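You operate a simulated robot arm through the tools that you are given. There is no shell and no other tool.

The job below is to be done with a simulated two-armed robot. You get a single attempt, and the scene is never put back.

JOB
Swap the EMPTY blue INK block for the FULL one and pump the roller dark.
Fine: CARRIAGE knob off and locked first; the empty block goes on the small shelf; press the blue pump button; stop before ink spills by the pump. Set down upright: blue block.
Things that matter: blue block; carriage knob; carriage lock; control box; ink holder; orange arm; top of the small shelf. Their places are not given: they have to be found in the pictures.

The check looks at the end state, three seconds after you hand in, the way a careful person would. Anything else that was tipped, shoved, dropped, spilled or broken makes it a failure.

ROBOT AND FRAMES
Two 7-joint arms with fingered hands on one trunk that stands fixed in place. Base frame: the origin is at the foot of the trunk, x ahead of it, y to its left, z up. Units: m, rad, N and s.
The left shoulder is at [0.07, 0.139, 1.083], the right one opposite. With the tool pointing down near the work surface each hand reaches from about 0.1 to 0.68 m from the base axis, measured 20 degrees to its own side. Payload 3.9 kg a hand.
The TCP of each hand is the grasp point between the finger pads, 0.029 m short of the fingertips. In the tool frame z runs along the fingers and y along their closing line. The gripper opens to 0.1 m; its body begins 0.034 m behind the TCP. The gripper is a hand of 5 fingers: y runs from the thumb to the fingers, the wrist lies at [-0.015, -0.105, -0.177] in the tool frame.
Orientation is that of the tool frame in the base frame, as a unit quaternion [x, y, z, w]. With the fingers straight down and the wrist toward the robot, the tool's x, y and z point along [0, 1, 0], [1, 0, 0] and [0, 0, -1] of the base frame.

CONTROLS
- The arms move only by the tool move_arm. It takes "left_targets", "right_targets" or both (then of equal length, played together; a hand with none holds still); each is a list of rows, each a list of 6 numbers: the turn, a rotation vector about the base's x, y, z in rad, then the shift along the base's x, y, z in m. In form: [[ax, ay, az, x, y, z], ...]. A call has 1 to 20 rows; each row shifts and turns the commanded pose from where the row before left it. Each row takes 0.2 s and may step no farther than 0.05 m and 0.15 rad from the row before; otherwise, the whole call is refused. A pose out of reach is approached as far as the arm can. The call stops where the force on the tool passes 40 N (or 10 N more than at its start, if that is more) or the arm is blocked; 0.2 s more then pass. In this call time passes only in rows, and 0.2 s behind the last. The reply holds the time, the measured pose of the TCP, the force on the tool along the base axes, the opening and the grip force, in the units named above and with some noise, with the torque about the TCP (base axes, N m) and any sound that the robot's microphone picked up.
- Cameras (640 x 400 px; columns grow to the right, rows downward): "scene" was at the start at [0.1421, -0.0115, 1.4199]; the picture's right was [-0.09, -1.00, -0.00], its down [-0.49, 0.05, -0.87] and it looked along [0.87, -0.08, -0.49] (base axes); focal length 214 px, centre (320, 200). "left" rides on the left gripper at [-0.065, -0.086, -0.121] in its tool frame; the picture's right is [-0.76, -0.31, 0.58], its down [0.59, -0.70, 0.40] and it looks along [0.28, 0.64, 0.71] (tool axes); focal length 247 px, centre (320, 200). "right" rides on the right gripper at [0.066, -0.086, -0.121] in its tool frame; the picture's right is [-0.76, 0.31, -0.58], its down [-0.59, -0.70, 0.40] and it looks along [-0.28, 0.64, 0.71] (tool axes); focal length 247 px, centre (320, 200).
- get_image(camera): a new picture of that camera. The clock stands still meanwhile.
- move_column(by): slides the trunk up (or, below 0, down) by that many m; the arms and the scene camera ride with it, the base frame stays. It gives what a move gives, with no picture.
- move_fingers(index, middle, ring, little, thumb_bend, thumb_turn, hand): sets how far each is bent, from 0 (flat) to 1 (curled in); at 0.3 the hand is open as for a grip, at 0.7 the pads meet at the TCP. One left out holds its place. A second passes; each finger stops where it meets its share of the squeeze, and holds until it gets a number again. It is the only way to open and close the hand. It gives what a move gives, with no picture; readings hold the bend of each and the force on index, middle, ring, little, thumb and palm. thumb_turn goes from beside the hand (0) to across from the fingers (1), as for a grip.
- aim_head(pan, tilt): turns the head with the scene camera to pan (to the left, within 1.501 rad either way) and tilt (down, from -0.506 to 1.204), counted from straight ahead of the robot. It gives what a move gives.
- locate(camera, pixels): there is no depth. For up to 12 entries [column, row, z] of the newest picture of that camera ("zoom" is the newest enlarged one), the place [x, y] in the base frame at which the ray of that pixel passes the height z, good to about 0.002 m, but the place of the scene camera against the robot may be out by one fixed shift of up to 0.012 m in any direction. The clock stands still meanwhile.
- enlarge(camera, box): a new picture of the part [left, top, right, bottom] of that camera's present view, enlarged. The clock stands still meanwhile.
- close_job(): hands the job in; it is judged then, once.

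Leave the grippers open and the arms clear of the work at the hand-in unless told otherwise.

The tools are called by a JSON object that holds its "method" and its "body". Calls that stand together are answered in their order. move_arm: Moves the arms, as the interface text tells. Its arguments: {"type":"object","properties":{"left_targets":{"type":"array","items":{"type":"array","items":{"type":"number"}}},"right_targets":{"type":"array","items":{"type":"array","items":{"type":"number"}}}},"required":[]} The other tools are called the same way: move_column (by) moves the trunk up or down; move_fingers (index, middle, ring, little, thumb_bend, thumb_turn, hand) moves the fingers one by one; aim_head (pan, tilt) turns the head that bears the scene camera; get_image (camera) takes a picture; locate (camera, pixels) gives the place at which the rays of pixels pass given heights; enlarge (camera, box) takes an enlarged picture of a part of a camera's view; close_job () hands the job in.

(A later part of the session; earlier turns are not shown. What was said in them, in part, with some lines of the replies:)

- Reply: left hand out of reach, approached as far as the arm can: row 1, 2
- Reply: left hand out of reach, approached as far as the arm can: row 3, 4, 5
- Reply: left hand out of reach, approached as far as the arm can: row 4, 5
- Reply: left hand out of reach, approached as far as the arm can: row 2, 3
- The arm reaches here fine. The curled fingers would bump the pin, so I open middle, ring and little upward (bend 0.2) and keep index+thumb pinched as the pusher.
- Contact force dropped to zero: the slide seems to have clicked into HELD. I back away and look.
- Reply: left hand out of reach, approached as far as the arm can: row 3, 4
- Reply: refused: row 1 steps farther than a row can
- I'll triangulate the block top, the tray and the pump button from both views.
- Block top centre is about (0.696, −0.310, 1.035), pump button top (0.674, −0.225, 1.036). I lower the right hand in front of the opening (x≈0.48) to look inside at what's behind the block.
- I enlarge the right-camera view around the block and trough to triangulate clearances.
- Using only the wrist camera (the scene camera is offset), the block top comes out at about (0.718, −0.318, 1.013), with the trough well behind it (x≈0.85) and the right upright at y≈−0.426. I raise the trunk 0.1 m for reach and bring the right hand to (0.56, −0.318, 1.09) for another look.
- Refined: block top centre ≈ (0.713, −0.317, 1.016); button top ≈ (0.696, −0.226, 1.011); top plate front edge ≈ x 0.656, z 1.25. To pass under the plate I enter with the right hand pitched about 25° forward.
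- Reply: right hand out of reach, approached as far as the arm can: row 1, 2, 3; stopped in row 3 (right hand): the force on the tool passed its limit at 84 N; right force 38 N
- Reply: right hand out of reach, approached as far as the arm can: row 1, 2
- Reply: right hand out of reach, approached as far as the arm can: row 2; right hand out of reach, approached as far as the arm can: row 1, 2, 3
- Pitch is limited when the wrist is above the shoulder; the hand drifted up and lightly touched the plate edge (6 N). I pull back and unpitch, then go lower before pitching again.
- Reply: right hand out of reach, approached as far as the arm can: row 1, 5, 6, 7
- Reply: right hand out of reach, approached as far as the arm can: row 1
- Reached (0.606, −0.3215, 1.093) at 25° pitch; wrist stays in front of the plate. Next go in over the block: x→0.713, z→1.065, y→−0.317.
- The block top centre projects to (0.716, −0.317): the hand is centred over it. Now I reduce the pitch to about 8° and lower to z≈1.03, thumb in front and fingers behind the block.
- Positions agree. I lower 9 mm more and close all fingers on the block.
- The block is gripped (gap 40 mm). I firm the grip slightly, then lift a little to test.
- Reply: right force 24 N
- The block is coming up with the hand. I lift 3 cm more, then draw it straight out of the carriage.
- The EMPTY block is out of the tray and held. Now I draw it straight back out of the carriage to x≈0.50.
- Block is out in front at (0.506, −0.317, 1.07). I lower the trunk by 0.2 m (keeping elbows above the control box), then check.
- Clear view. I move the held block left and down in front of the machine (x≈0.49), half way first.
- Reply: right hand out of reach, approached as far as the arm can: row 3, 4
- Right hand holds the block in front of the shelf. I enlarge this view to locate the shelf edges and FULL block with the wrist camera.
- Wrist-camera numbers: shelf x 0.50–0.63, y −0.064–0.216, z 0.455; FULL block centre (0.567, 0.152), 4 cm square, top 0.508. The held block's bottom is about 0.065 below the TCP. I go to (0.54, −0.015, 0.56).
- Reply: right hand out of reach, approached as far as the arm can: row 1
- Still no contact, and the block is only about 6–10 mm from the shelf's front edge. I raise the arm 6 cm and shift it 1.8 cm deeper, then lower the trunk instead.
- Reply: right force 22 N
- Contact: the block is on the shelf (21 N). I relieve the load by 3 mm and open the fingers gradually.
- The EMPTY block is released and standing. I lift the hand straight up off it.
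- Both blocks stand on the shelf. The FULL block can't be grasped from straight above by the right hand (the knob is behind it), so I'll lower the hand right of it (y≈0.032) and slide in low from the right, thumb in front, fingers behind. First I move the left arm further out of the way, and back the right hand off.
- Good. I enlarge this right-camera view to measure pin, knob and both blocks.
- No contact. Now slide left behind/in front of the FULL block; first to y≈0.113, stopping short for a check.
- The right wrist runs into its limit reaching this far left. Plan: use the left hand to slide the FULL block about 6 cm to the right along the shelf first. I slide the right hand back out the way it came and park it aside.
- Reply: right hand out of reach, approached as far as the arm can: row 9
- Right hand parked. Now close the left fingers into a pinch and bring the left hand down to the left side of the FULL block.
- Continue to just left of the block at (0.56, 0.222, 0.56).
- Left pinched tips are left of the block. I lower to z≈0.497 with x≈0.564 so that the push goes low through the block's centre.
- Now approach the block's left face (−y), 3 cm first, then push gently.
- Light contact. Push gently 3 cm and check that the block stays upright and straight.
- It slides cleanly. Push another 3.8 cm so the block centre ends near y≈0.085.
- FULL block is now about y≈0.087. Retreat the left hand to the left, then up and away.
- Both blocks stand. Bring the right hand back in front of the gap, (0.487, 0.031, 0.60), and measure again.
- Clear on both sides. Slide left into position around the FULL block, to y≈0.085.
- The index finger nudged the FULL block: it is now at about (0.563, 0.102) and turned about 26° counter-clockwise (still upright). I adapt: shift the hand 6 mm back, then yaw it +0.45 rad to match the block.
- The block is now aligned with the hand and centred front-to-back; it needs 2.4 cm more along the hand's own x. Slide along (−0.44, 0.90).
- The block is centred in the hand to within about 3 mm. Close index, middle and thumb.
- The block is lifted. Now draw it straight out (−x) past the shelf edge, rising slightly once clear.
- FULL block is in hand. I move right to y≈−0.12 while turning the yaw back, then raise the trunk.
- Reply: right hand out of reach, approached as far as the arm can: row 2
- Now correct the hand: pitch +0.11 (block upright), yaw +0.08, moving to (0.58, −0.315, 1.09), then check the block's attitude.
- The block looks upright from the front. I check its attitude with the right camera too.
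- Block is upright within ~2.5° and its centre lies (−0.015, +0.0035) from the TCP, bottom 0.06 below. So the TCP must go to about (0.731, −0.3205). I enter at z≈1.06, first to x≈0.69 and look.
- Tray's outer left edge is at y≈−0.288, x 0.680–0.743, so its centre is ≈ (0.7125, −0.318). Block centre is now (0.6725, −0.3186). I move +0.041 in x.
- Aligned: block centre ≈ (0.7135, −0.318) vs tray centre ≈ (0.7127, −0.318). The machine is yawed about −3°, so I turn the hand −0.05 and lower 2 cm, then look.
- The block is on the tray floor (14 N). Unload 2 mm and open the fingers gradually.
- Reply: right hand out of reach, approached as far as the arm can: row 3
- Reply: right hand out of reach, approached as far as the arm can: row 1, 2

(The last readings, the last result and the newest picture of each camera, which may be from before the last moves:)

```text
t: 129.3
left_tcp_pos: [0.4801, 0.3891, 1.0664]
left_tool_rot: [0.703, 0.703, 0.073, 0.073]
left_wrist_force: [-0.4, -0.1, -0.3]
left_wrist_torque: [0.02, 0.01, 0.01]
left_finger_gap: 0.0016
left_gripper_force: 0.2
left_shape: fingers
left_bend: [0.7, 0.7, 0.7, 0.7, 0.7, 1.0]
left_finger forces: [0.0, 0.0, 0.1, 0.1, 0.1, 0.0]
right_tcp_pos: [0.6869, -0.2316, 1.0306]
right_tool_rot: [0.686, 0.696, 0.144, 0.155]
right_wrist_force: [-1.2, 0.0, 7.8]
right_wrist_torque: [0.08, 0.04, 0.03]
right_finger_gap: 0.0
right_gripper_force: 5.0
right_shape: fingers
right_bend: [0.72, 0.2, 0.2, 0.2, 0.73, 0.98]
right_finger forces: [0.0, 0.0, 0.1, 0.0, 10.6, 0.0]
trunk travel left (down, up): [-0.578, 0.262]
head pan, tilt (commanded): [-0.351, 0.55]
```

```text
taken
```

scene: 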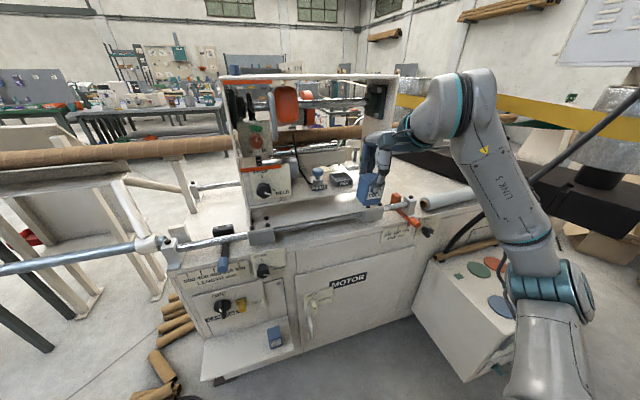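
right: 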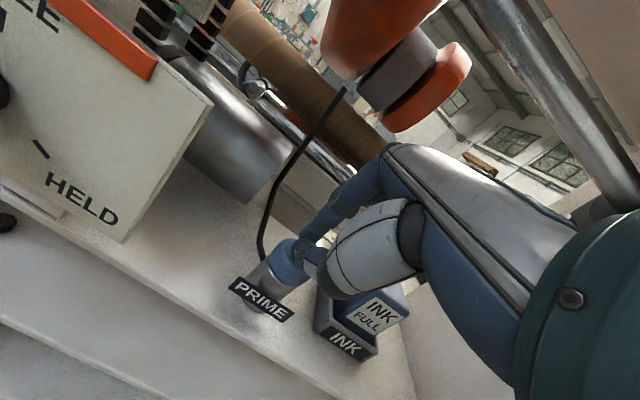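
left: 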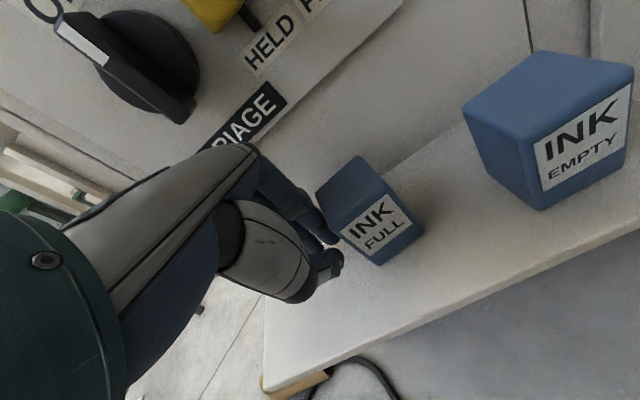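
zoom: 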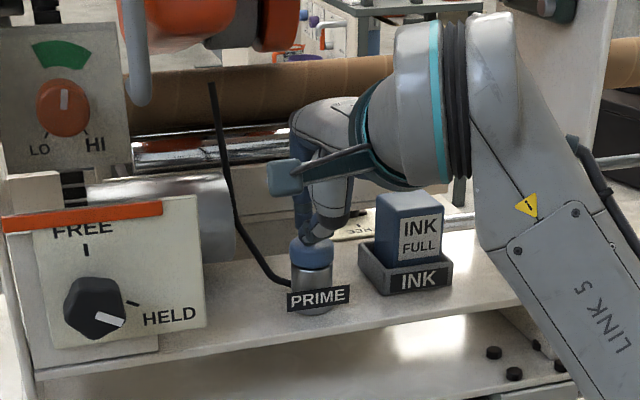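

The button is fully down (≈14 mm, 8 N). I release by raising the trunk 16 mm, then look at the roller in the orange arm and around the pump.

{"method": "move_column", "body": {"by": 0.016}}

{"method": "enlarge", "body": {"camera": "scene", "box": [260, 70, 400, 210]}}

{"method": "get_image", "body": {"camera": "right"}}

```text
t: 130.0
left_tcp_pos: [0.4814, 0.3892, 1.0835]
left_tool_rot: [0.703, 0.703, 0.073, 0.073]
left_wrist_force: [1.3, -0.1, 0.0]
left_wrist_torque: [-0.02, -0.02, -0.01]
left_finger_gap: 0.0019
left_gripper_force: 0.1
left_shape: fingers
left_bend: [0.7, 0.7, 0.7, 0.7, 0.7, 1.0]
left_finger forces: [0.0, 0.0, 0.0, 0.0, 0.0, 0.0]
right_tcp_pos: [0.6879, -0.2312, 1.0435]
right_tool_rot: [0.687, 0.696, 0.142, 0.154]
right_wrist_force: [-0.2, 0.0, 1.3]
right_wrist_torque: [-0.01, 0.02, -0.02]
right_finger_gap: 0.0001
right_gripper_force: 0.1
right_shape: fingers
right_bend: [0.72, 0.2, 0.2, 0.2, 0.71, 0.98]
right_finger forces: [0.0, 0.0, 0.0, 0.0, 0.1, 0.0]
trunk travel left (down, up): [-0.594, 0.246]
head pan, tilt (commanded): [-0.351, 0.55]
```

```text
2.86 times, centred on (330, 140) of scene
```

zoom: 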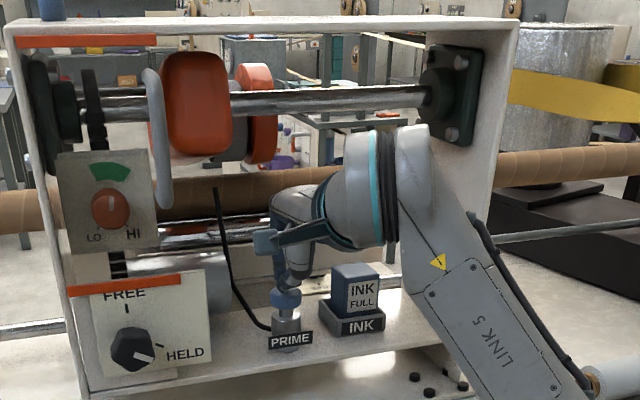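

```text
taken
```

right: 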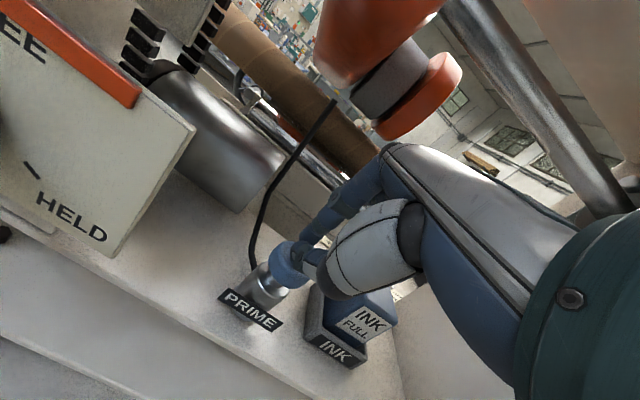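

{"method": "enlarge", "body": {"camera": "right", "box": [300, 0, 480, 140]}}

{"method": "enlarge", "body": {"camera": "right", "box": [200, 210, 420, 370]}}

{"method": "enlarge", "body": {"camera": "scene", "box": [290, 80, 350, 130]}}

```text
2.86 times, centred on (390, 70) of right
```

zoom: 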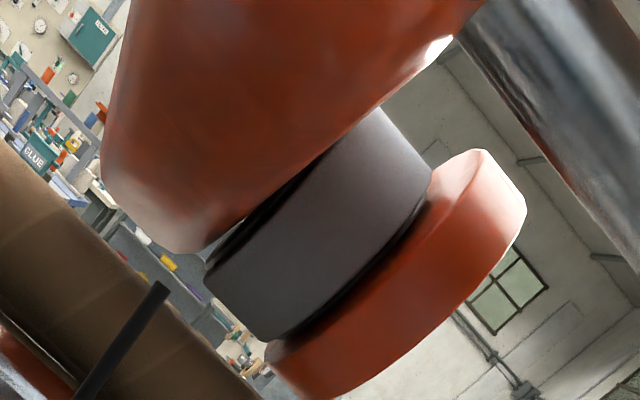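

```text
2.50 times, centred on (310, 290) of right
```

zoom: 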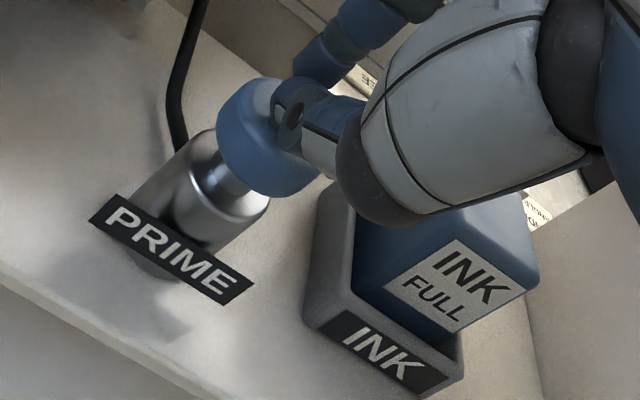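

```text
8.00 times, centred on (320, 105) of scene
```

zoom: 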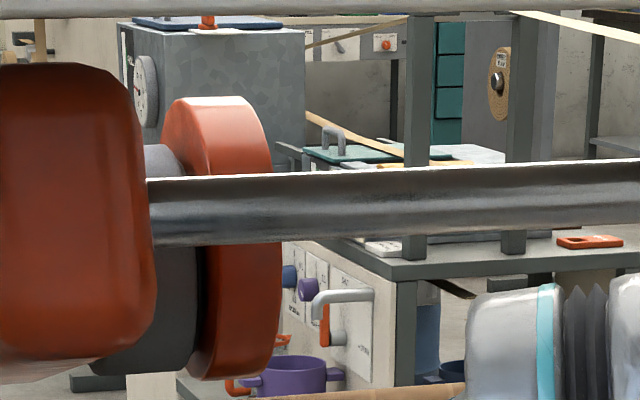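

The roller in the orange arm has become darker grey after one press; no ink on the pump. I lift fully off the button and do a second press.

{"method": "move_column", "body": {"by": 0.006}}

{"method": "enlarge", "body": {"camera": "right", "box": [300, 0, 480, 140]}}

{"method": "move_column", "body": {"by": -0.02}}

{"method": "move_column", "body": {"by": 0.02}}

{"method": "enlarge", "body": {"camera": "right", "box": [300, 0, 480, 140]}}

{"method": "enlarge", "body": {"camera": "right", "box": [200, 210, 420, 370]}}

```text
t: 130.5
left_tcp_pos: [0.4826, 0.3887, 1.0902]
left_tool_rot: [0.704, 0.703, 0.073, 0.073]
left_wrist_force: [0.1, -0.3, 0.4]
left_wrist_torque: [-0.02, 0.0, -0.02]
left_finger_gap: 0.0015
left_gripper_force: 0.0
left_shape: fingers
left_bend: [0.7, 0.7, 0.7, 0.7, 0.7, 1.0]
left_finger forces: [0.0, 0.0, 0.1, 0.1, 0.0, 0.0]
right_tcp_pos: [0.6887, -0.2315, 1.0506]
right_tool_rot: [0.686, 0.696, 0.143, 0.155]
right_wrist_force: [-0.2, -0.3, -0.7]
right_wrist_torque: [0.01, -0.02, 0.02]
right_finger_gap: 0.0
right_gripper_force: 0.2
right_shape: fingers
right_bend: [0.72, 0.2, 0.2, 0.2, 0.71, 0.98]
right_finger forces: [0.0, 0.0, 0.0, 0.1, 0.0, 0.0]
trunk travel left (down, up): [-0.6, 0.24]
head pan, tilt (commanded): [-0.351, 0.55]
```

```text
2.86 times, centred on (390, 70) of right
```

zoom: 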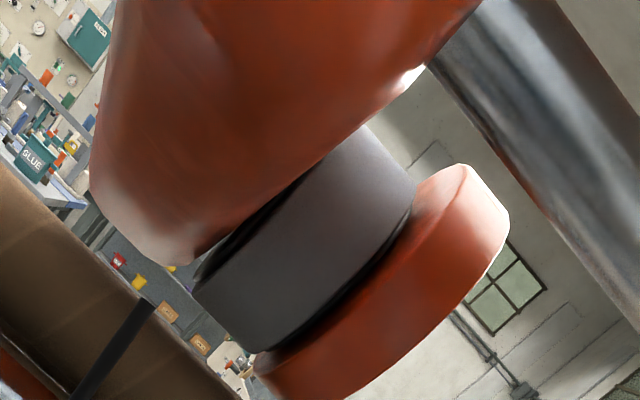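

```text
t: 131.2
left_tcp_pos: [0.4809, 0.3891, 1.069]
left_tool_rot: [0.704, 0.703, 0.073, 0.074]
left_wrist_force: [-0.9, 0.1, 0.2]
left_wrist_torque: [0.01, 0.01, -0.02]
left_finger_gap: 0.0017
left_gripper_force: 0.1
left_shape: fingers
left_bend: [0.7, 0.7, 0.7, 0.7, 0.7, 1.0]
left_finger forces: [0.0, 0.1, 0.0, 0.0, 0.1, 0.0]
right_tcp_pos: [0.6872, -0.2316, 1.0332]
right_tool_rot: [0.686, 0.696, 0.144, 0.156]
right_wrist_force: [-0.8, -0.1, 6.0]
right_wrist_torque: [0.04, -0.04, -0.01]
right_finger_gap: 0.0001
right_gripper_force: 3.4
right_shape: fingers
right_bend: [0.72, 0.2, 0.2, 0.2, 0.72, 0.98]
right_finger forces: [0.0, 0.0, 0.0, 0.1, 8.0, 0.0]
trunk travel left (down, up): [-0.58, 0.26]
head pan, tilt (commanded): [-0.351, 0.55]
```

```text
t: 131.9
left_tcp_pos: [0.4814, 0.3888, 1.088]
left_tool_rot: [0.704, 0.703, 0.072, 0.073]
left_wrist_force: [1.0, -0.7, -0.4]
left_wrist_torque: [0.01, -0.02, 0.01]
left_finger_gap: 0.0014
left_gripper_force: 0.1
left_shape: fingers
left_bend: [0.7, 0.7, 0.7, 0.7, 0.7, 1.0]
left_finger forces: [0.0, 0.1, 0.0, 0.1, 0.0, 0.0]
right_tcp_pos: [0.6893, -0.2316, 1.0504]
right_tool_rot: [0.686, 0.697, 0.143, 0.154]
right_wrist_force: [0.0, 0.1, -0.1]
right_wrist_torque: [-0.04, 0.01, 0.02]
right_finger_gap: 0.0003
right_gripper_force: 0.0
right_shape: fingers
right_bend: [0.72, 0.2, 0.2, 0.2, 0.71, 0.98]
right_finger forces: [0.1, 0.0, 0.0, 0.1, 0.0, 0.0]
trunk travel left (down, up): [-0.6, 0.24]
head pan, tilt (commanded): [-0.351, 0.55]
```

```text
2.86 times, centred on (390, 70) of right
```

zoom: 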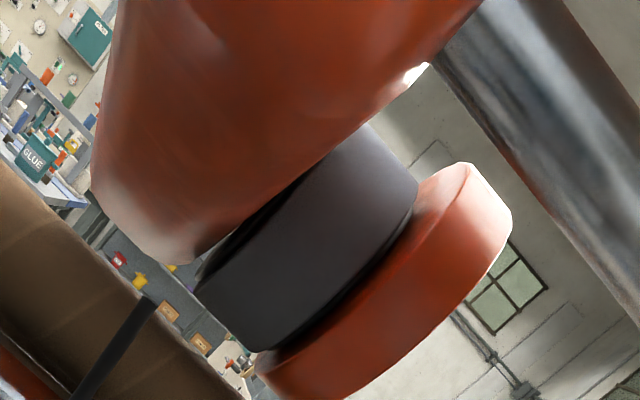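

```text
2.50 times, centred on (310, 290) of right
```

zoom: 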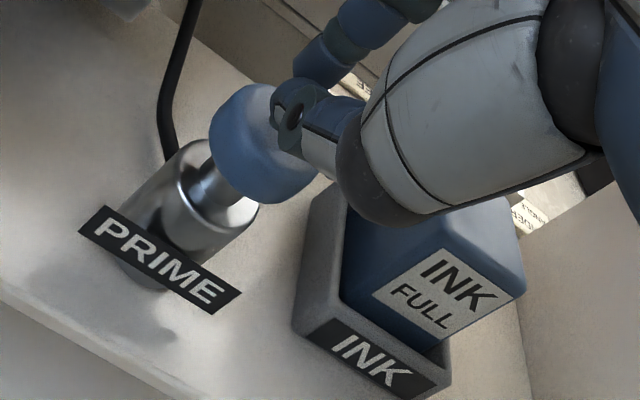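

Second press made it darker still; no spill at the pump. Third press.

{"method": "move_column", "body": {"by": -0.022}}

{"method": "move_column", "body": {"by": 0.022}}

{"method": "enlarge", "body": {"camera": "right", "box": [300, 0, 480, 140]}}

{"method": "enlarge", "body": {"camera": "right", "box": [200, 210, 420, 370]}}

{"method": "enlarge", "body": {"camera": "scene", "box": [260, 70, 400, 210]}}

```text
t: 132.5
left_tcp_pos: [0.4805, 0.3886, 1.0671]
left_tool_rot: [0.703, 0.703, 0.074, 0.073]
left_wrist_force: [0.1, 0.6, 0.4]
left_wrist_torque: [0.0, -0.01, 0.01]
left_finger_gap: 0.0017
left_gripper_force: 0.0
left_shape: fingers
left_bend: [0.7, 0.7, 0.7, 0.7, 0.7, 1.0]
left_finger forces: [0.0, 0.0, 0.1, 0.1, 0.0, 0.0]
right_tcp_pos: [0.6868, -0.2327, 1.03]
right_tool_rot: [0.686, 0.696, 0.145, 0.155]
right_wrist_force: [-2.4, -1.0, 6.0]
right_wrist_torque: [0.06, 0.0, 0.03]
right_finger_gap: 0.0002
right_gripper_force: 4.4
right_shape: fingers
right_bend: [0.72, 0.2, 0.2, 0.2, 0.73, 0.98]
right_finger forces: [0.0, 0.0, 0.0, 0.0, 9.3, 0.0]
trunk travel left (down, up): [-0.578, 0.262]
head pan, tilt (commanded): [-0.351, 0.55]
```

```text
t: 133.2
left_tcp_pos: [0.483, 0.3894, 1.0889]
left_tool_rot: [0.703, 0.704, 0.073, 0.073]
left_wrist_force: [0.3, -0.4, -0.7]
left_wrist_torque: [-0.01, 0.01, -0.02]
left_finger_gap: 0.0016
left_gripper_force: 0.0
left_shape: fingers
left_bend: [0.7, 0.7, 0.7, 0.7, 0.7, 1.0]
left_finger forces: [0.0, 0.0, 0.0, 0.0, 0.1, 0.0]
right_tcp_pos: [0.6893, -0.2325, 1.0506]
right_tool_rot: [0.686, 0.697, 0.142, 0.154]
right_wrist_force: [-0.7, -0.5, -0.4]
right_wrist_torque: [0.0, 0.02, 0.03]
right_finger_gap: 0.0
right_gripper_force: 0.0
right_shape: fingers
right_bend: [0.72, 0.2, 0.2, 0.2, 0.71, 0.98]
right_finger forces: [0.1, 0.0, 0.1, 0.0, 0.0, 0.0]
trunk travel left (down, up): [-0.6, 0.24]
head pan, tilt (commanded): [-0.351, 0.55]
```

```text
2.86 times, centred on (390, 70) of right
```

zoom: 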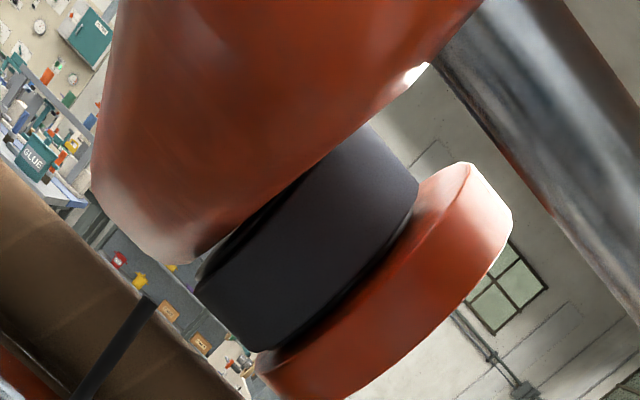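

```text
2.50 times, centred on (310, 290) of right
```

zoom: 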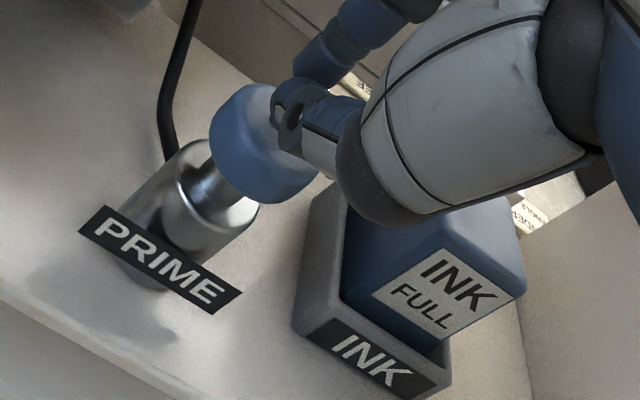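

```text
2.86 times, centred on (330, 140) of scene
```

zoom: 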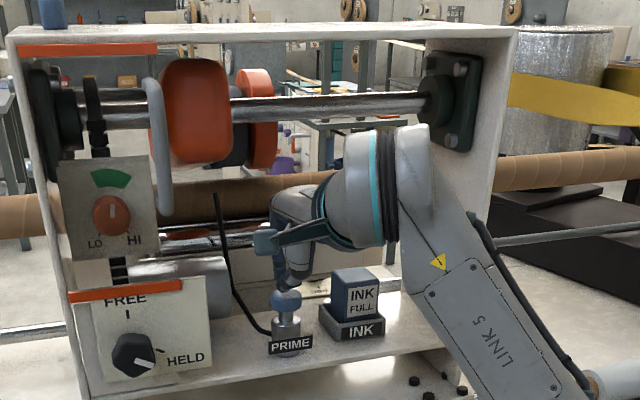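

After the third press the roller looks nearly black, and the pump area is clean. I compare closely with the earlier scene zoom before deciding.

{"method": "enlarge", "body": {"camera": "scene", "box": [290, 80, 350, 130]}}

{"method": "enlarge", "body": {"camera": "right", "box": [350, 40, 430, 100]}}

{"method": "enlarge", "body": {"camera": "scene", "box": [300, 160, 350, 200]}}

```text
8.00 times, centred on (320, 105) of scene
```

zoom: 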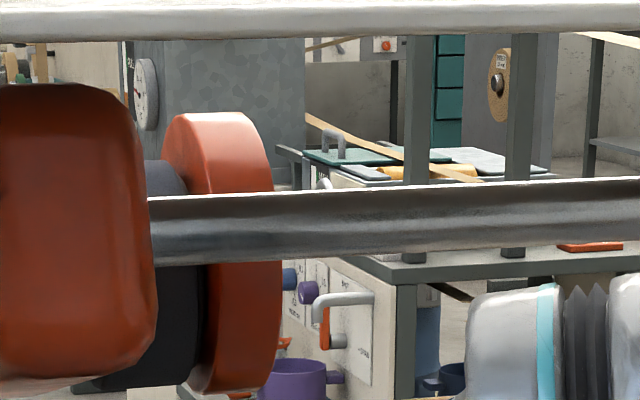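

```text
6.67 times, centred on (390, 70) of right
```

zoom: 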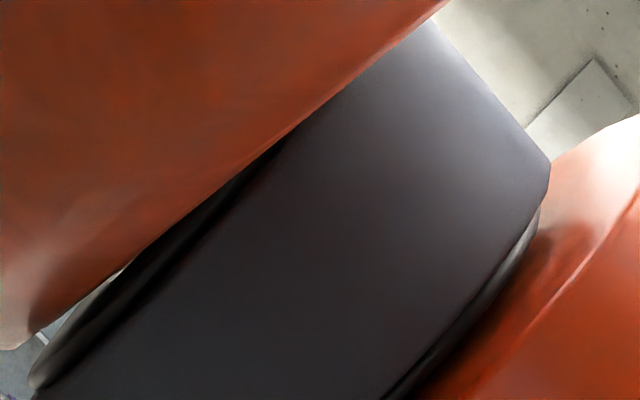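

```text
10.00 times, centred on (325, 180) of scene
```

zoom: 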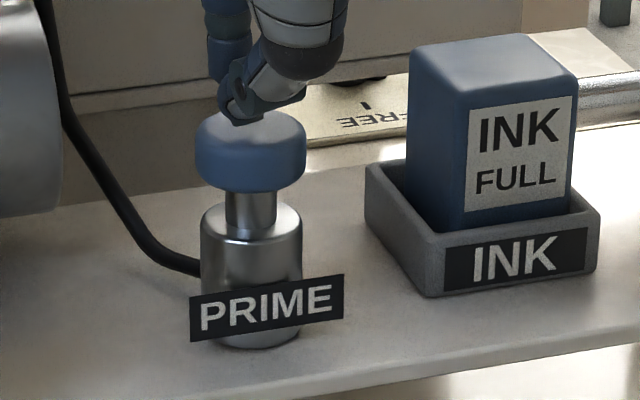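

The roller is now as dark as the black parts around it and the pump base is clean, so I stop pumping here. I raise the trunk 2 cm and draw the right hand straight out.

{"method": "move_column", "body": {"by": 0.02}}

{"method": "move_arm", "body": {"right_targets": [[0, 0, 0, -0.035, 0, 0.003], [0, 0, 0, -0.04, 0, 0], [0, 0.05, 0, -0.04, 0, 0], [0, 0.1, 0, -0.04, -0.01, 0], [0, 0.1, 0, -0.02, -0.02, 0.01]]}}

{"method": "get_image", "body": {"camera": "right"}}

{"method": "get_image", "body": {"camera": "scene"}}

```text
t: 133.9
left_tcp_pos: [0.4825, 0.3898, 1.1074]
left_tool_rot: [0.703, 0.703, 0.072, 0.073]
left_wrist_force: [0.1, 0.3, -1.1]
left_wrist_torque: [-0.02, 0.0, -0.05]
left_finger_gap: 0.0016
left_gripper_force: 0.0
left_shape: fingers
left_bend: [0.7, 0.7, 0.7, 0.7, 0.7, 1.0]
left_finger forces: [0.0, 0.1, 0.1, 0.0, 0.1, 0.0]
right_tcp_pos: [0.689, -0.2321, 1.0701]
right_tool_rot: [0.686, 0.697, 0.143, 0.156]
right_wrist_force: [0.5, -0.5, 0.0]
right_wrist_torque: [0.05, -0.03, 0.03]
right_finger_gap: 0.0
right_gripper_force: 0.0
right_shape: fingers
right_bend: [0.72, 0.2, 0.2, 0.2, 0.71, 0.98]
right_finger forces: [0.0, 0.1, 0.0, 0.1, 0.0, 0.1]
trunk travel left (down, up): [-0.62, 0.22]
head pan, tilt (commanded): [-0.351, 0.55]
```

```text
t: 135.1
left_tcp_pos: [0.4811, 0.3884, 1.1088]
left_tool_rot: [0.704, 0.703, 0.073, 0.073]
left_wrist_force: [-1.2, -0.1, 0.5]
left_wrist_torque: [0.03, -0.01, 0.03]
left_finger_gap: 0.0016
left_gripper_force: 0.0
left_shape: fingers
left_bend: [0.7, 0.7, 0.7, 0.7, 0.7, 1.0]
left_finger forces: [0.0, 0.0, 0.0, 0.1, 0.0, 0.0]
right_tcp_pos: [0.5245, -0.2619, 1.1057]
right_tool_rot: [0.698, 0.711, 0.056, 0.067]
right_wrist_force: [0.3, -0.4, 0.3]
right_wrist_torque: [0.02, -0.03, -0.01]
right_finger_gap: 0.0001
right_gripper_force: 0.0
right_shape: fingers
right_bend: [0.72, 0.2, 0.2, 0.2, 0.71, 0.98]
right_finger forces: [0.0, 0.1, 0.0, 0.1, 0.1, 0.0]
right hand out of reach, approached as far as the arm can: row 1, 2
trunk travel left (down, up): [-0.62, 0.22]
head pan, tilt (commanded): [-0.351, 0.55]
```

```text
taken
```

right: 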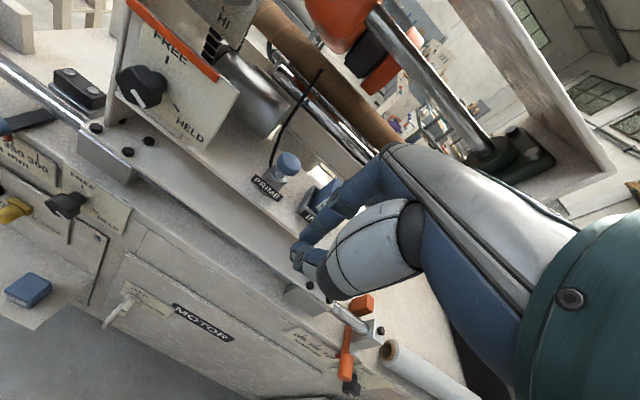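

```text
taken
```

scene: 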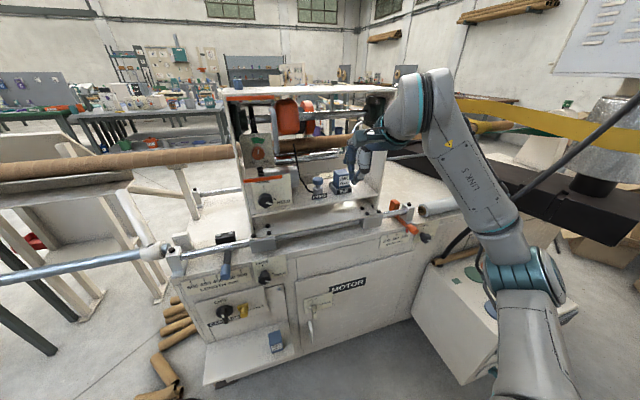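

Hand is out; the roller reads black now. I open both hands and raise the right arm clear, then check the whole scene.

{"method": "move_arm", "body": {"right_targets": [[0, 0.08, 0, -0.01, -0.01, 0.03], [0, 0.05, 0, -0.01, -0.01, 0.04], [0, 0, 0, 0, -0.01, 0.04], [0, 0, 0, 0, 0, 0.04]]}}

{"method": "move_fingers", "body": {"hand": "right", "index": 0.3, "middle": 0.3, "ring": 0.3, "little": 0.3, "thumb_bend": 0.3}}

{"method": "move_fingers", "body": {"hand": "left", "index": 0.3, "middle": 0.3, "ring": 0.3, "little": 0.3, "thumb_bend": 0.3}}

{"method": "enlarge", "body": {"camera": "scene", "box": [220, 80, 400, 220]}}

{"method": "enlarge", "body": {"camera": "scene", "box": [170, 260, 330, 390]}}

{"method": "get_image", "body": {"camera": "right"}}

```text
t: 136.1
left_tcp_pos: [0.4829, 0.3896, 1.1084]
left_tool_rot: [0.703, 0.703, 0.073, 0.074]
left_wrist_force: [-0.5, -0.7, 0.3]
left_wrist_torque: [-0.01, -0.03, 0.01]
left_finger_gap: 0.0017
left_gripper_force: 0.0
left_shape: fingers
left_bend: [0.7, 0.7, 0.7, 0.7, 0.7, 1.0]
left_finger forces: [0.0, 0.1, 0.1, 0.0, 0.0, 0.1]
right_tcp_pos: [0.507, -0.2911, 1.2546]
right_tool_rot: [0.7, 0.713, 0.011, 0.021]
right_wrist_force: [0.1, -0.1, -0.2]
right_wrist_torque: [-0.04, 0.03, -0.01]
right_finger_gap: 0.0002
right_gripper_force: 0.0
right_shape: fingers
right_bend: [0.72, 0.2, 0.2, 0.2, 0.71, 0.98]
right_finger forces: [0.1, 0.1, 0.0, 0.0, 0.1, 0.0]
trunk travel left (down, up): [-0.62, 0.22]
head pan, tilt (commanded): [-0.351, 0.55]
```

```text
t: 137.1
left_tcp_pos: [0.4815, 0.3897, 1.1081]
left_tool_rot: [0.703, 0.704, 0.073, 0.072]
left_wrist_force: [0.3, 0.1, 0.6]
left_wrist_torque: [-0.03, 0.01, 0.02]
left_finger_gap: 0.0019
left_gripper_force: 0.0
left_shape: fingers
left_bend: [0.7, 0.7, 0.7, 0.7, 0.7, 1.0]
left_finger forces: [0.1, 0.1, 0.1, 0.0, 0.0, 0.1]
right_tcp_pos: [0.5074, -0.2927, 1.254]
right_tool_rot: [0.701, 0.713, 0.011, 0.021]
right_wrist_force: [-0.1, 0.3, 0.1]
right_wrist_torque: [0.01, 0.01, 0.0]
right_finger_gap: 0.0984
right_gripper_force: 0.1
right_shape: fingers
right_bend: [0.3, 0.3, 0.3, 0.3, 0.3, 0.98]
right_finger forces: [0.0, 0.0, 0.0, 0.0, 0.0, 0.1]
trunk travel left (down, up): [-0.62, 0.22]
head pan, tilt (commanded): [-0.351, 0.55]
```

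```text
t: 138.1
left_tcp_pos: [0.4824, 0.3879, 1.1085]
left_tool_rot: [0.703, 0.704, 0.072, 0.072]
left_wrist_force: [-0.5, 0.1, -0.6]
left_wrist_torque: [0.01, 0.01, 0.01]
left_finger_gap: 0.0985
left_gripper_force: 0.0
left_shape: fingers
left_bend: [0.3, 0.3, 0.3, 0.3, 0.3, 0.98]
left_finger forces: [0.0, 0.1, 0.0, 0.0, 0.0, 0.0]
right_tcp_pos: [0.5069, -0.2929, 1.2535]
right_tool_rot: [0.701, 0.713, 0.011, 0.021]
right_wrist_force: [0.2, -0.3, -0.9]
right_wrist_torque: [0.01, 0.04, 0.01]
right_finger_gap: 0.0982
right_gripper_force: 0.0
right_shape: fingers
right_bend: [0.3, 0.3, 0.3, 0.3, 0.3, 0.98]
right_finger forces: [0.0, 0.0, 0.0, 0.0, 0.0, 0.0]
trunk travel left (down, up): [-0.62, 0.22]
head pan, tilt (commanded): [-0.351, 0.55]
```

```text
2.86 times, centred on (310, 150) of scene
```

zoom: 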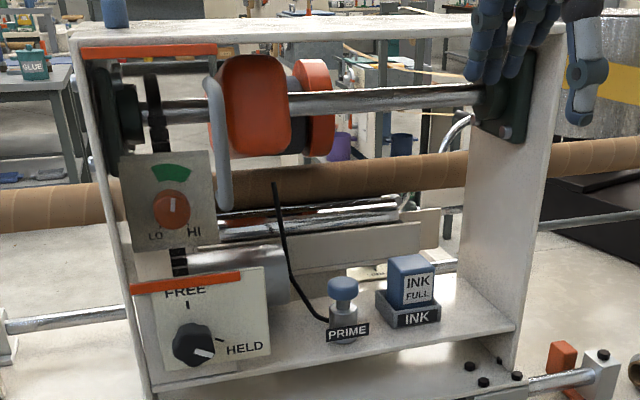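

```text
3.08 times, centred on (250, 325) of scene
```

zoom: 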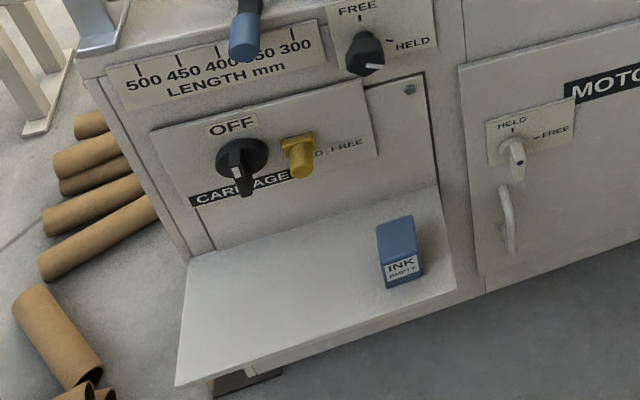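

```text
taken
```

right: 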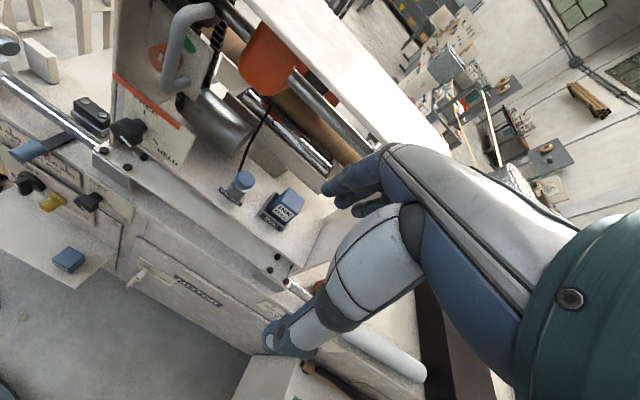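

Everything looks right: knob OFF, lock HELD, EMPTY upright on the shelf, FULL in the holder. One last close look at the roller and the pump base.

{"method": "enlarge", "body": {"camera": "scene", "box": [270, 95, 330, 135]}}

{"method": "enlarge", "body": {"camera": "scene", "box": [290, 160, 360, 205]}}

{"method": "enlarge", "body": {"camera": "right", "box": [190, 10, 350, 130]}}

```text
10.00 times, centred on (300, 115) of scene
```

zoom: 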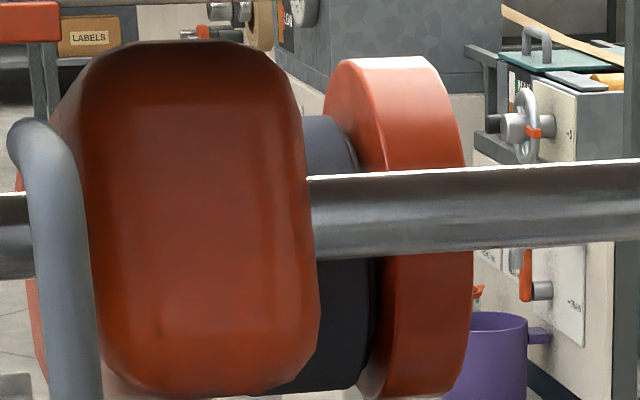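

```text
8.89 times, centred on (325, 182) of scene
```

zoom: 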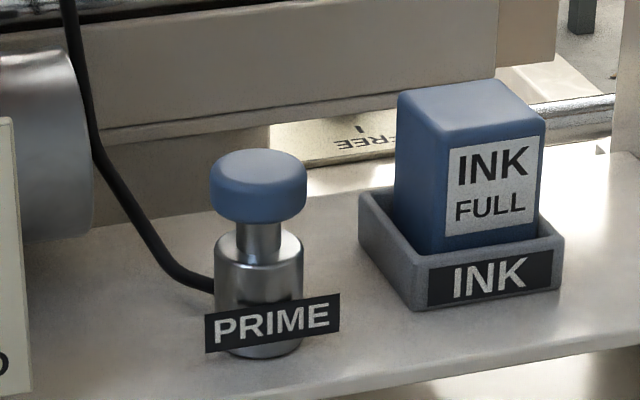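

```text
3.33 times, centred on (270, 70) of right
```

zoom: 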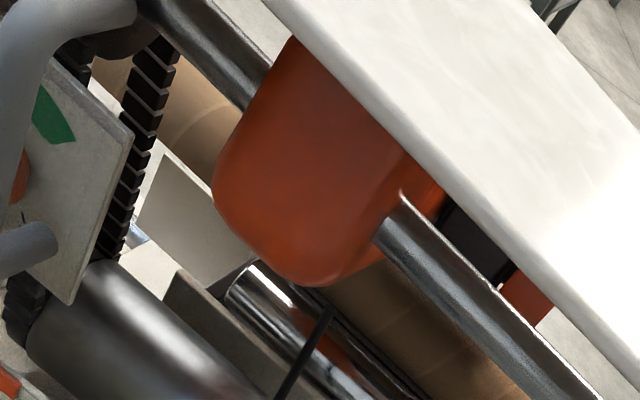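

The roller is dark charcoal, still getting a little darker with each stroke, and the pump base is perfectly clean. To be sure it is fully dark I'll give one more short stroke, checking right after. I set the presser fingers again and go back down in front of the opening.

{"method": "move_fingers", "body": {"hand": "right", "index": 0.72, "middle": 0.2, "ring": 0.2, "little": 0.2, "thumb_bend": 0.72}}

{"method": "move_column", "body": {"by": -0.03}}

{"method": "move_arm", "body": {"right_targets": [[0, 0, 0, 0.01, 0.0, -0.04], [0, 0, 0, 0.01, 0.0, -0.04], [0, -0.05, 0, 0.015, 0.01, -0.035], [0, -0.12, 0, 0.02, 0.02, -0.015], [0, -0.12, 0, 0.02, 0.02, 0.0], [0, -0.1, 0, 0.02, 0.015, 0.0]]}}

{"method": "get_image", "body": {"camera": "right"}}

```text
t: 139.1
left_tcp_pos: [0.4827, 0.3892, 1.1083]
left_tool_rot: [0.703, 0.703, 0.073, 0.073]
left_wrist_force: [-0.8, -0.6, 0.2]
left_wrist_torque: [-0.01, -0.01, 0.02]
left_finger_gap: 0.0983
left_gripper_force: 0.0
left_shape: fingers
left_bend: [0.3, 0.3, 0.3, 0.3, 0.3, 0.98]
left_finger forces: [0.0, 0.0, 0.0, 0.0, 0.0, 0.0]
right_tcp_pos: [0.5057, -0.293, 1.254]
right_tool_rot: [0.701, 0.713, 0.012, 0.022]
right_wrist_force: [0.2, 0.6, 0.4]
right_wrist_torque: [0.0, 0.01, 0.03]
right_finger_gap: 0.0
right_gripper_force: 0.0
right_shape: fingers
right_bend: [0.72, 0.2, 0.2, 0.2, 0.71, 0.98]
right_finger forces: [0.1, 0.1, 0.0, 0.1, 0.0, 0.0]
trunk travel left (down, up): [-0.62, 0.22]
head pan, tilt (commanded): [-0.351, 0.55]
```

```text
t: 139.8
left_tcp_pos: [0.4811, 0.3887, 1.0779]
left_tool_rot: [0.703, 0.704, 0.074, 0.073]
left_wrist_force: [-0.5, 0.2, -0.3]
left_wrist_torque: [-0.01, 0.0, 0.0]
left_finger_gap: 0.0985
left_gripper_force: 0.1
left_shape: fingers
left_bend: [0.3, 0.3, 0.3, 0.3, 0.3, 0.98]
left_finger forces: [0.0, 0.1, 0.0, 0.0, 0.0, 0.0]
right_tcp_pos: [0.5065, -0.2932, 1.2233]
right_tool_rot: [0.7, 0.714, 0.011, 0.021]
right_wrist_force: [-0.7, -1.3, 1.1]
right_wrist_torque: [0.0, 0.02, 0.02]
right_finger_gap: 0.0
right_gripper_force: 0.0
right_shape: fingers
right_bend: [0.72, 0.2, 0.2, 0.2, 0.71, 0.98]
right_finger forces: [0.1, 0.0, 0.0, 0.0, 0.1, 0.1]
trunk travel left (down, up): [-0.59, 0.25]
head pan, tilt (commanded): [-0.351, 0.55]
```

```text
t: 141.2
left_tcp_pos: [0.4807, 0.3898, 1.0773]
left_tool_rot: [0.703, 0.704, 0.072, 0.073]
left_wrist_force: [1.3, -0.4, 0.4]
left_wrist_torque: [0.03, 0.01, 0.0]
left_finger_gap: 0.098
left_gripper_force: 0.1
left_shape: fingers
left_bend: [0.3, 0.3, 0.3, 0.3, 0.3, 0.98]
left_finger forces: [0.0, 0.1, 0.0, 0.0, 0.0, 0.0]
right_tcp_pos: [0.6036, -0.2278, 1.0943]
right_tool_rot: [0.686, 0.695, 0.147, 0.159]
right_wrist_force: [-0.3, -0.5, -0.6]
right_wrist_torque: [-0.02, 0.01, -0.01]
right_finger_gap: 0.0
right_gripper_force: 0.0
right_shape: fingers
right_bend: [0.72, 0.2, 0.2, 0.2, 0.71, 0.98]
right_finger forces: [0.1, 0.1, 0.1, 0.1, 0.0, 0.1]
trunk travel left (down, up): [-0.59, 0.25]
head pan, tilt (commanded): [-0.351, 0.55]
```

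```text
taken
```

right: 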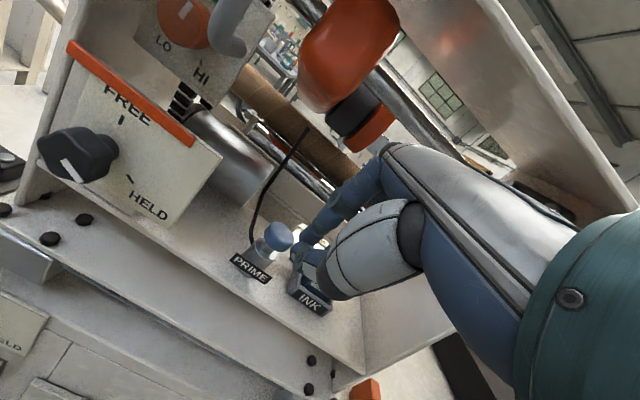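

Pose matches the earlier approach. Forward over the button, then down to just above it.

{"method": "move_arm", "body": {"right_targets": [[0, 0, 0, 0.028, -0.001, -0.006], [0, 0, 0, 0.028, -0.001, -0.006], [0, 0, 0, 0.027, 0, -0.005], [0, 0, 0, 0.0, 0, -0.012], [0, 0, 0, 0, 0, -0.01]]}}

{"method": "enlarge", "body": {"camera": "right", "box": [200, 210, 420, 370]}}

{"method": "enlarge", "body": {"camera": "right", "box": [300, 0, 480, 140]}}

```text
t: 142.4
left_tcp_pos: [0.4827, 0.3893, 1.0787]
left_tool_rot: [0.703, 0.704, 0.073, 0.072]
left_wrist_force: [0.1, -0.1, 0.4]
left_wrist_torque: [-0.01, -0.03, -0.01]
left_finger_gap: 0.0982
left_gripper_force: 0.1
left_shape: fingers
left_bend: [0.3, 0.3, 0.3, 0.3, 0.3, 0.98]
left_finger forces: [0.1, 0.0, 0.0, 0.0, 0.0, 0.1]
right_tcp_pos: [0.6854, -0.229, 1.0544]
right_tool_rot: [0.685, 0.695, 0.147, 0.159]
right_wrist_force: [0.3, -0.9, -0.5]
right_wrist_torque: [-0.02, 0.02, 0.01]
right_finger_gap: 0.0001
right_gripper_force: 0.0
right_shape: fingers
right_bend: [0.72, 0.2, 0.2, 0.2, 0.71, 0.98]
right_finger forces: [0.0, 0.0, 0.1, 0.1, 0.0, 0.0]
trunk travel left (down, up): [-0.59, 0.25]
head pan, tilt (commanded): [-0.351, 0.55]
```

```text
2.50 times, centred on (310, 290) of right
```

zoom: 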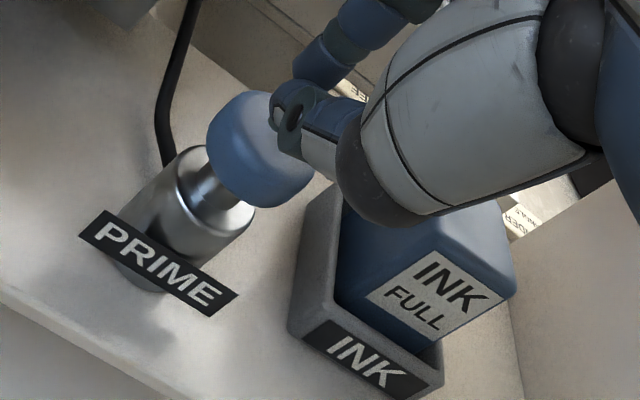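

```text
2.86 times, centred on (390, 70) of right
```

zoom: 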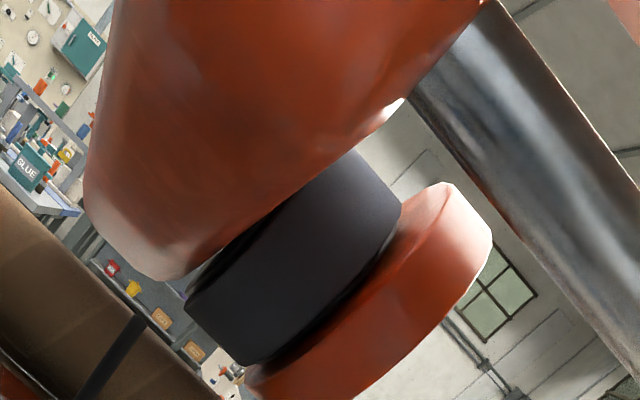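

Position is good. One more stroke with the trunk: 22 mm down and up, then compare.

{"method": "move_column", "body": {"by": -0.022}}

{"method": "move_column", "body": {"by": 0.022}}

{"method": "enlarge", "body": {"camera": "right", "box": [300, 0, 480, 140]}}

{"method": "enlarge", "body": {"camera": "right", "box": [200, 210, 420, 370]}}

{"method": "enlarge", "body": {"camera": "scene", "box": [290, 160, 360, 205]}}

```text
t: 143.1
left_tcp_pos: [0.4807, 0.3877, 1.0572]
left_tool_rot: [0.703, 0.703, 0.074, 0.073]
left_wrist_force: [1.0, 0.5, 1.0]
left_wrist_torque: [-0.03, 0.02, 0.03]
left_finger_gap: 0.0983
left_gripper_force: 0.0
left_shape: fingers
left_bend: [0.3, 0.3, 0.3, 0.3, 0.3, 0.98]
left_finger forces: [0.1, 0.1, 0.0, 0.0, 0.1, 0.0]
right_tcp_pos: [0.6833, -0.2299, 1.0332]
right_tool_rot: [0.685, 0.695, 0.148, 0.159]
right_wrist_force: [-0.6, 0.3, 5.2]
right_wrist_torque: [0.09, -0.07, 0.03]
right_finger_gap: 0.0002
right_gripper_force: 3.6
right_shape: fingers
right_bend: [0.72, 0.2, 0.2, 0.2, 0.72, 0.98]
right_finger forces: [0.0, 0.0, 0.0, 0.1, 6.9, 0.0]
trunk travel left (down, up): [-0.568, 0.272]
head pan, tilt (commanded): [-0.351, 0.55]
```

```text
t: 143.8
left_tcp_pos: [0.4819, 0.3888, 1.0787]
left_tool_rot: [0.704, 0.703, 0.072, 0.073]
left_wrist_force: [-0.9, -0.3, 0.8]
left_wrist_torque: [0.0, -0.03, -0.01]
left_finger_gap: 0.098
left_gripper_force: 0.1
left_shape: fingers
left_bend: [0.3, 0.3, 0.3, 0.3, 0.3, 0.98]
left_finger forces: [0.0, 0.1, 0.0, 0.0, 0.1, 0.0]
right_tcp_pos: [0.6851, -0.2292, 1.0547]
right_tool_rot: [0.685, 0.696, 0.147, 0.158]
right_wrist_force: [0.5, 0.3, -1.1]
right_wrist_torque: [0.0, -0.03, 0.01]
right_finger_gap: 0.0
right_gripper_force: 0.1
right_shape: fingers
right_bend: [0.72, 0.2, 0.2, 0.2, 0.71, 0.98]
right_finger forces: [0.1, 0.1, 0.1, 0.0, 0.0, 0.0]
trunk travel left (down, up): [-0.59, 0.25]
head pan, tilt (commanded): [-0.351, 0.55]
```

```text
2.86 times, centred on (390, 70) of right
```

zoom: 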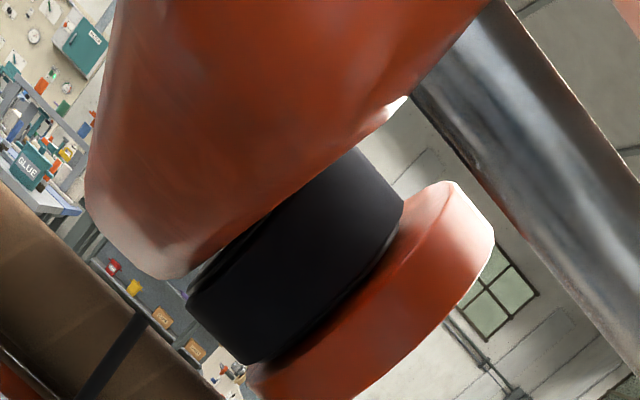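

```text
2.50 times, centred on (310, 290) of right
```

zoom: 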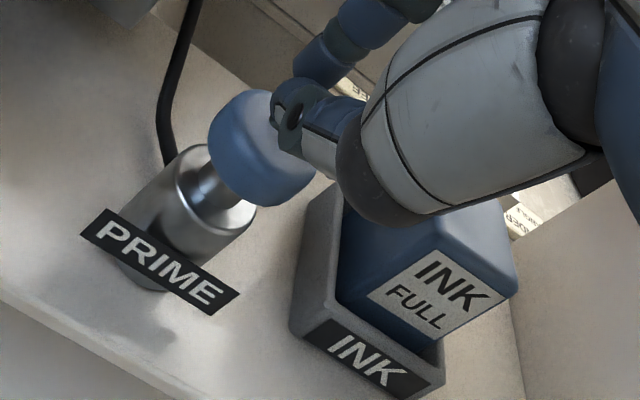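

```text
8.89 times, centred on (325, 182) of scene
```

zoom: 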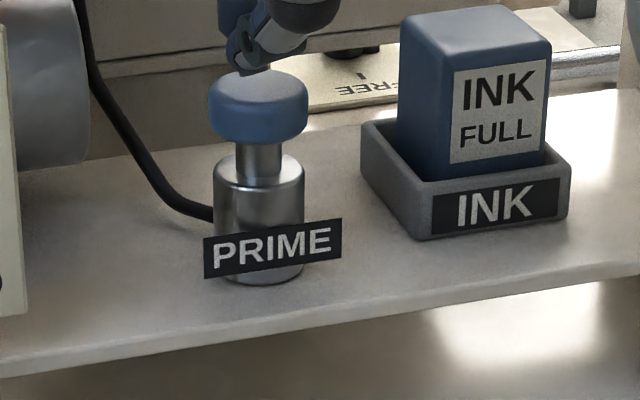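

Now the roller is truly black, like the hose, and there is still no spill at the pump. Pumping is done. I raise 2 cm and withdraw the right hand as before.

{"method": "move_column", "body": {"by": 0.02}}

{"method": "move_arm", "body": {"right_targets": [[0, 0, 0, -0.035, 0, 0.003], [0, 0, 0, -0.04, 0, 0], [0, 0.05, 0, -0.04, 0, 0], [0, 0.1, 0, -0.04, -0.01, 0], [0, 0.1, 0, -0.02, -0.02, 0.01], [0, 0.08, 0, -0.01, -0.01, 0.03], [0, 0.05, 0, -0.01, -0.01, 0.04], [0, 0, 0, 0, -0.01, 0.04], [0, 0, 0, -0.01, 0, 0.04]]}}

{"method": "move_fingers", "body": {"hand": "right", "index": 0.3, "middle": 0.3, "ring": 0.3, "little": 0.3, "thumb_bend": 0.3}}

{"method": "get_image", "body": {"camera": "scene"}}

{"method": "enlarge", "body": {"camera": "scene", "box": [220, 80, 400, 220]}}

{"method": "enlarge", "body": {"camera": "scene", "box": [170, 250, 330, 380]}}

```text
t: 144.5
left_tcp_pos: [0.4831, 0.3885, 1.0976]
left_tool_rot: [0.703, 0.703, 0.072, 0.073]
left_wrist_force: [-0.3, -0.7, -0.1]
left_wrist_torque: [-0.02, -0.02, 0.0]
left_finger_gap: 0.0983
left_gripper_force: 0.1
left_shape: fingers
left_bend: [0.3, 0.3, 0.3, 0.3, 0.3, 0.98]
left_finger forces: [0.0, 0.0, 0.0, 0.0, 0.0, 0.0]
right_tcp_pos: [0.6852, -0.2296, 1.0748]
right_tool_rot: [0.685, 0.695, 0.147, 0.158]
right_wrist_force: [0.2, 0.3, 0.4]
right_wrist_torque: [-0.01, 0.02, 0.02]
right_finger_gap: 0.0
right_gripper_force: 0.0
right_shape: fingers
right_bend: [0.72, 0.2, 0.2, 0.2, 0.71, 0.98]
right_finger forces: [0.0, 0.0, 0.1, 0.0, 0.0, 0.0]
trunk travel left (down, up): [-0.61, 0.23]
head pan, tilt (commanded): [-0.351, 0.55]
```

```text
t: 146.5
left_tcp_pos: [0.4807, 0.3897, 1.0996]
left_tool_rot: [0.703, 0.704, 0.072, 0.074]
left_wrist_force: [-0.2, 0.1, -0.4]
left_wrist_torque: [0.0, -0.03, -0.02]
left_finger_gap: 0.0982
left_gripper_force: 0.1
left_shape: fingers
left_bend: [0.3, 0.3, 0.3, 0.3, 0.3, 0.98]
left_finger forces: [0.0, 0.0, 0.1, 0.1, 0.1, 0.0]
right_tcp_pos: [0.4849, -0.286, 1.257]
right_tool_rot: [0.701, 0.713, 0.015, 0.025]
right_wrist_force: [-0.9, 0.5, -0.4]
right_wrist_torque: [0.0, -0.02, -0.04]
right_finger_gap: 0.0
right_gripper_force: 0.2
right_shape: fingers
right_bend: [0.72, 0.2, 0.2, 0.2, 0.71, 0.98]
right_finger forces: [0.0, 0.1, 0.0, 0.1, 0.0, 0.1]
right hand out of reach, approached as far as the arm can: row 2
trunk travel left (down, up): [-0.61, 0.23]
head pan, tilt (commanded): [-0.351, 0.55]
```

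```text
t: 147.5
left_tcp_pos: [0.4821, 0.3885, 1.0989]
left_tool_rot: [0.703, 0.704, 0.073, 0.072]
left_wrist_force: [1.0, -0.2, -0.4]
left_wrist_torque: [-0.01, 0.02, 0.02]
left_finger_gap: 0.0986
left_gripper_force: 0.0
left_shape: fingers
left_bend: [0.3, 0.3, 0.3, 0.3, 0.3, 0.98]
left_finger forces: [0.1, 0.0, 0.0, 0.0, 0.0, 0.1]
right_tcp_pos: [0.4868, -0.289, 1.2546]
right_tool_rot: [0.701, 0.713, 0.015, 0.024]
right_wrist_force: [0.8, 0.9, -0.6]
right_wrist_torque: [-0.02, -0.01, 0.02]
right_finger_gap: 0.0981
right_gripper_force: 0.2
right_shape: fingers
right_bend: [0.3, 0.3, 0.3, 0.3, 0.3, 0.98]
right_finger forces: [0.1, 0.0, 0.1, 0.1, 0.1, 0.1]
trunk travel left (down, up): [-0.61, 0.23]
head pan, tilt (commanded): [-0.351, 0.55]
```

```text
taken
```

scene: 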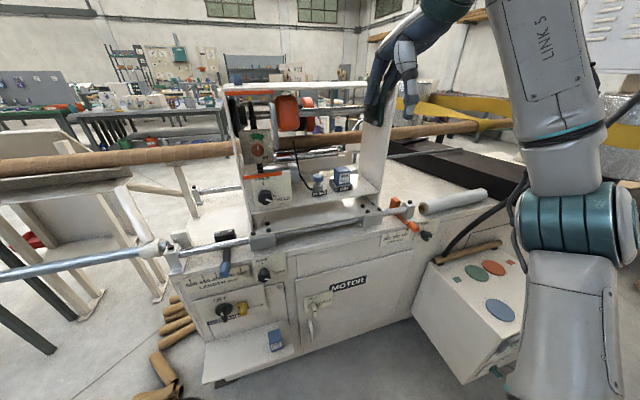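

```text
2.86 times, centred on (310, 150) of scene
```

zoom: 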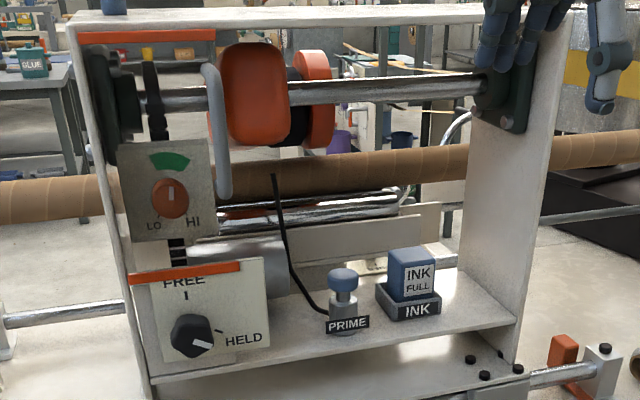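

```text
3.08 times, centred on (250, 315) of scene
```

zoom: 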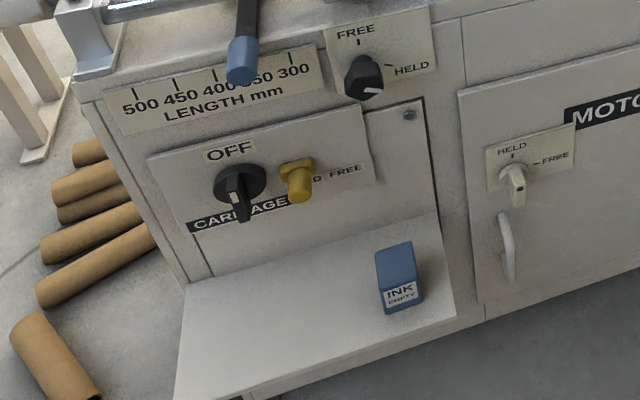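

All the required states show in the pictures:
- The CARRIAGE knob is at OFF and the yellow lock is at HELD.
- The EMPTY block stands upright on the small shelf, and FULL sits in the INK holder.
- The roller is black and there is no ink around the pump.
- Both hands are open and clear of the work.

I hand in the job.

{"method": "close_job", "body": {}}

```text
The job is handed in.
```

The ink block is swapped and the roller is pumped black, and I've handed the job in. I haven't seen the check's verdict yet; what follows is what my last pictures showed.

- **Carriage:** I turned the CARRIAGE knob to OFF and slid the yellow lock to HELD before touching either block.
- **Blocks:** the EMPTY block stands upright on the right end of the small shelf. The FULL one sits upright in the INK holder.
- **Roller:** I gave the blue pump button four strokes. The roller was charcoal after three and black after the fourth, with no ink around the pump.
- **Arms:** both hands are open and clear of the machine.

Two things went less smoothly:

- **Contacts:** when I first reached for the holder, the right hand pressed the fixed steel shaft and the move stopped at 84 N. It also touched the top plate lightly. I saw no movement or damage afterwards.
- **FULL block:** the right hand couldn't reach the FULL block where it stood, so I slid it along the shelf with the left hand. The right index finger then nudged it round about 26° before I picked it up. It stayed upright throughout.
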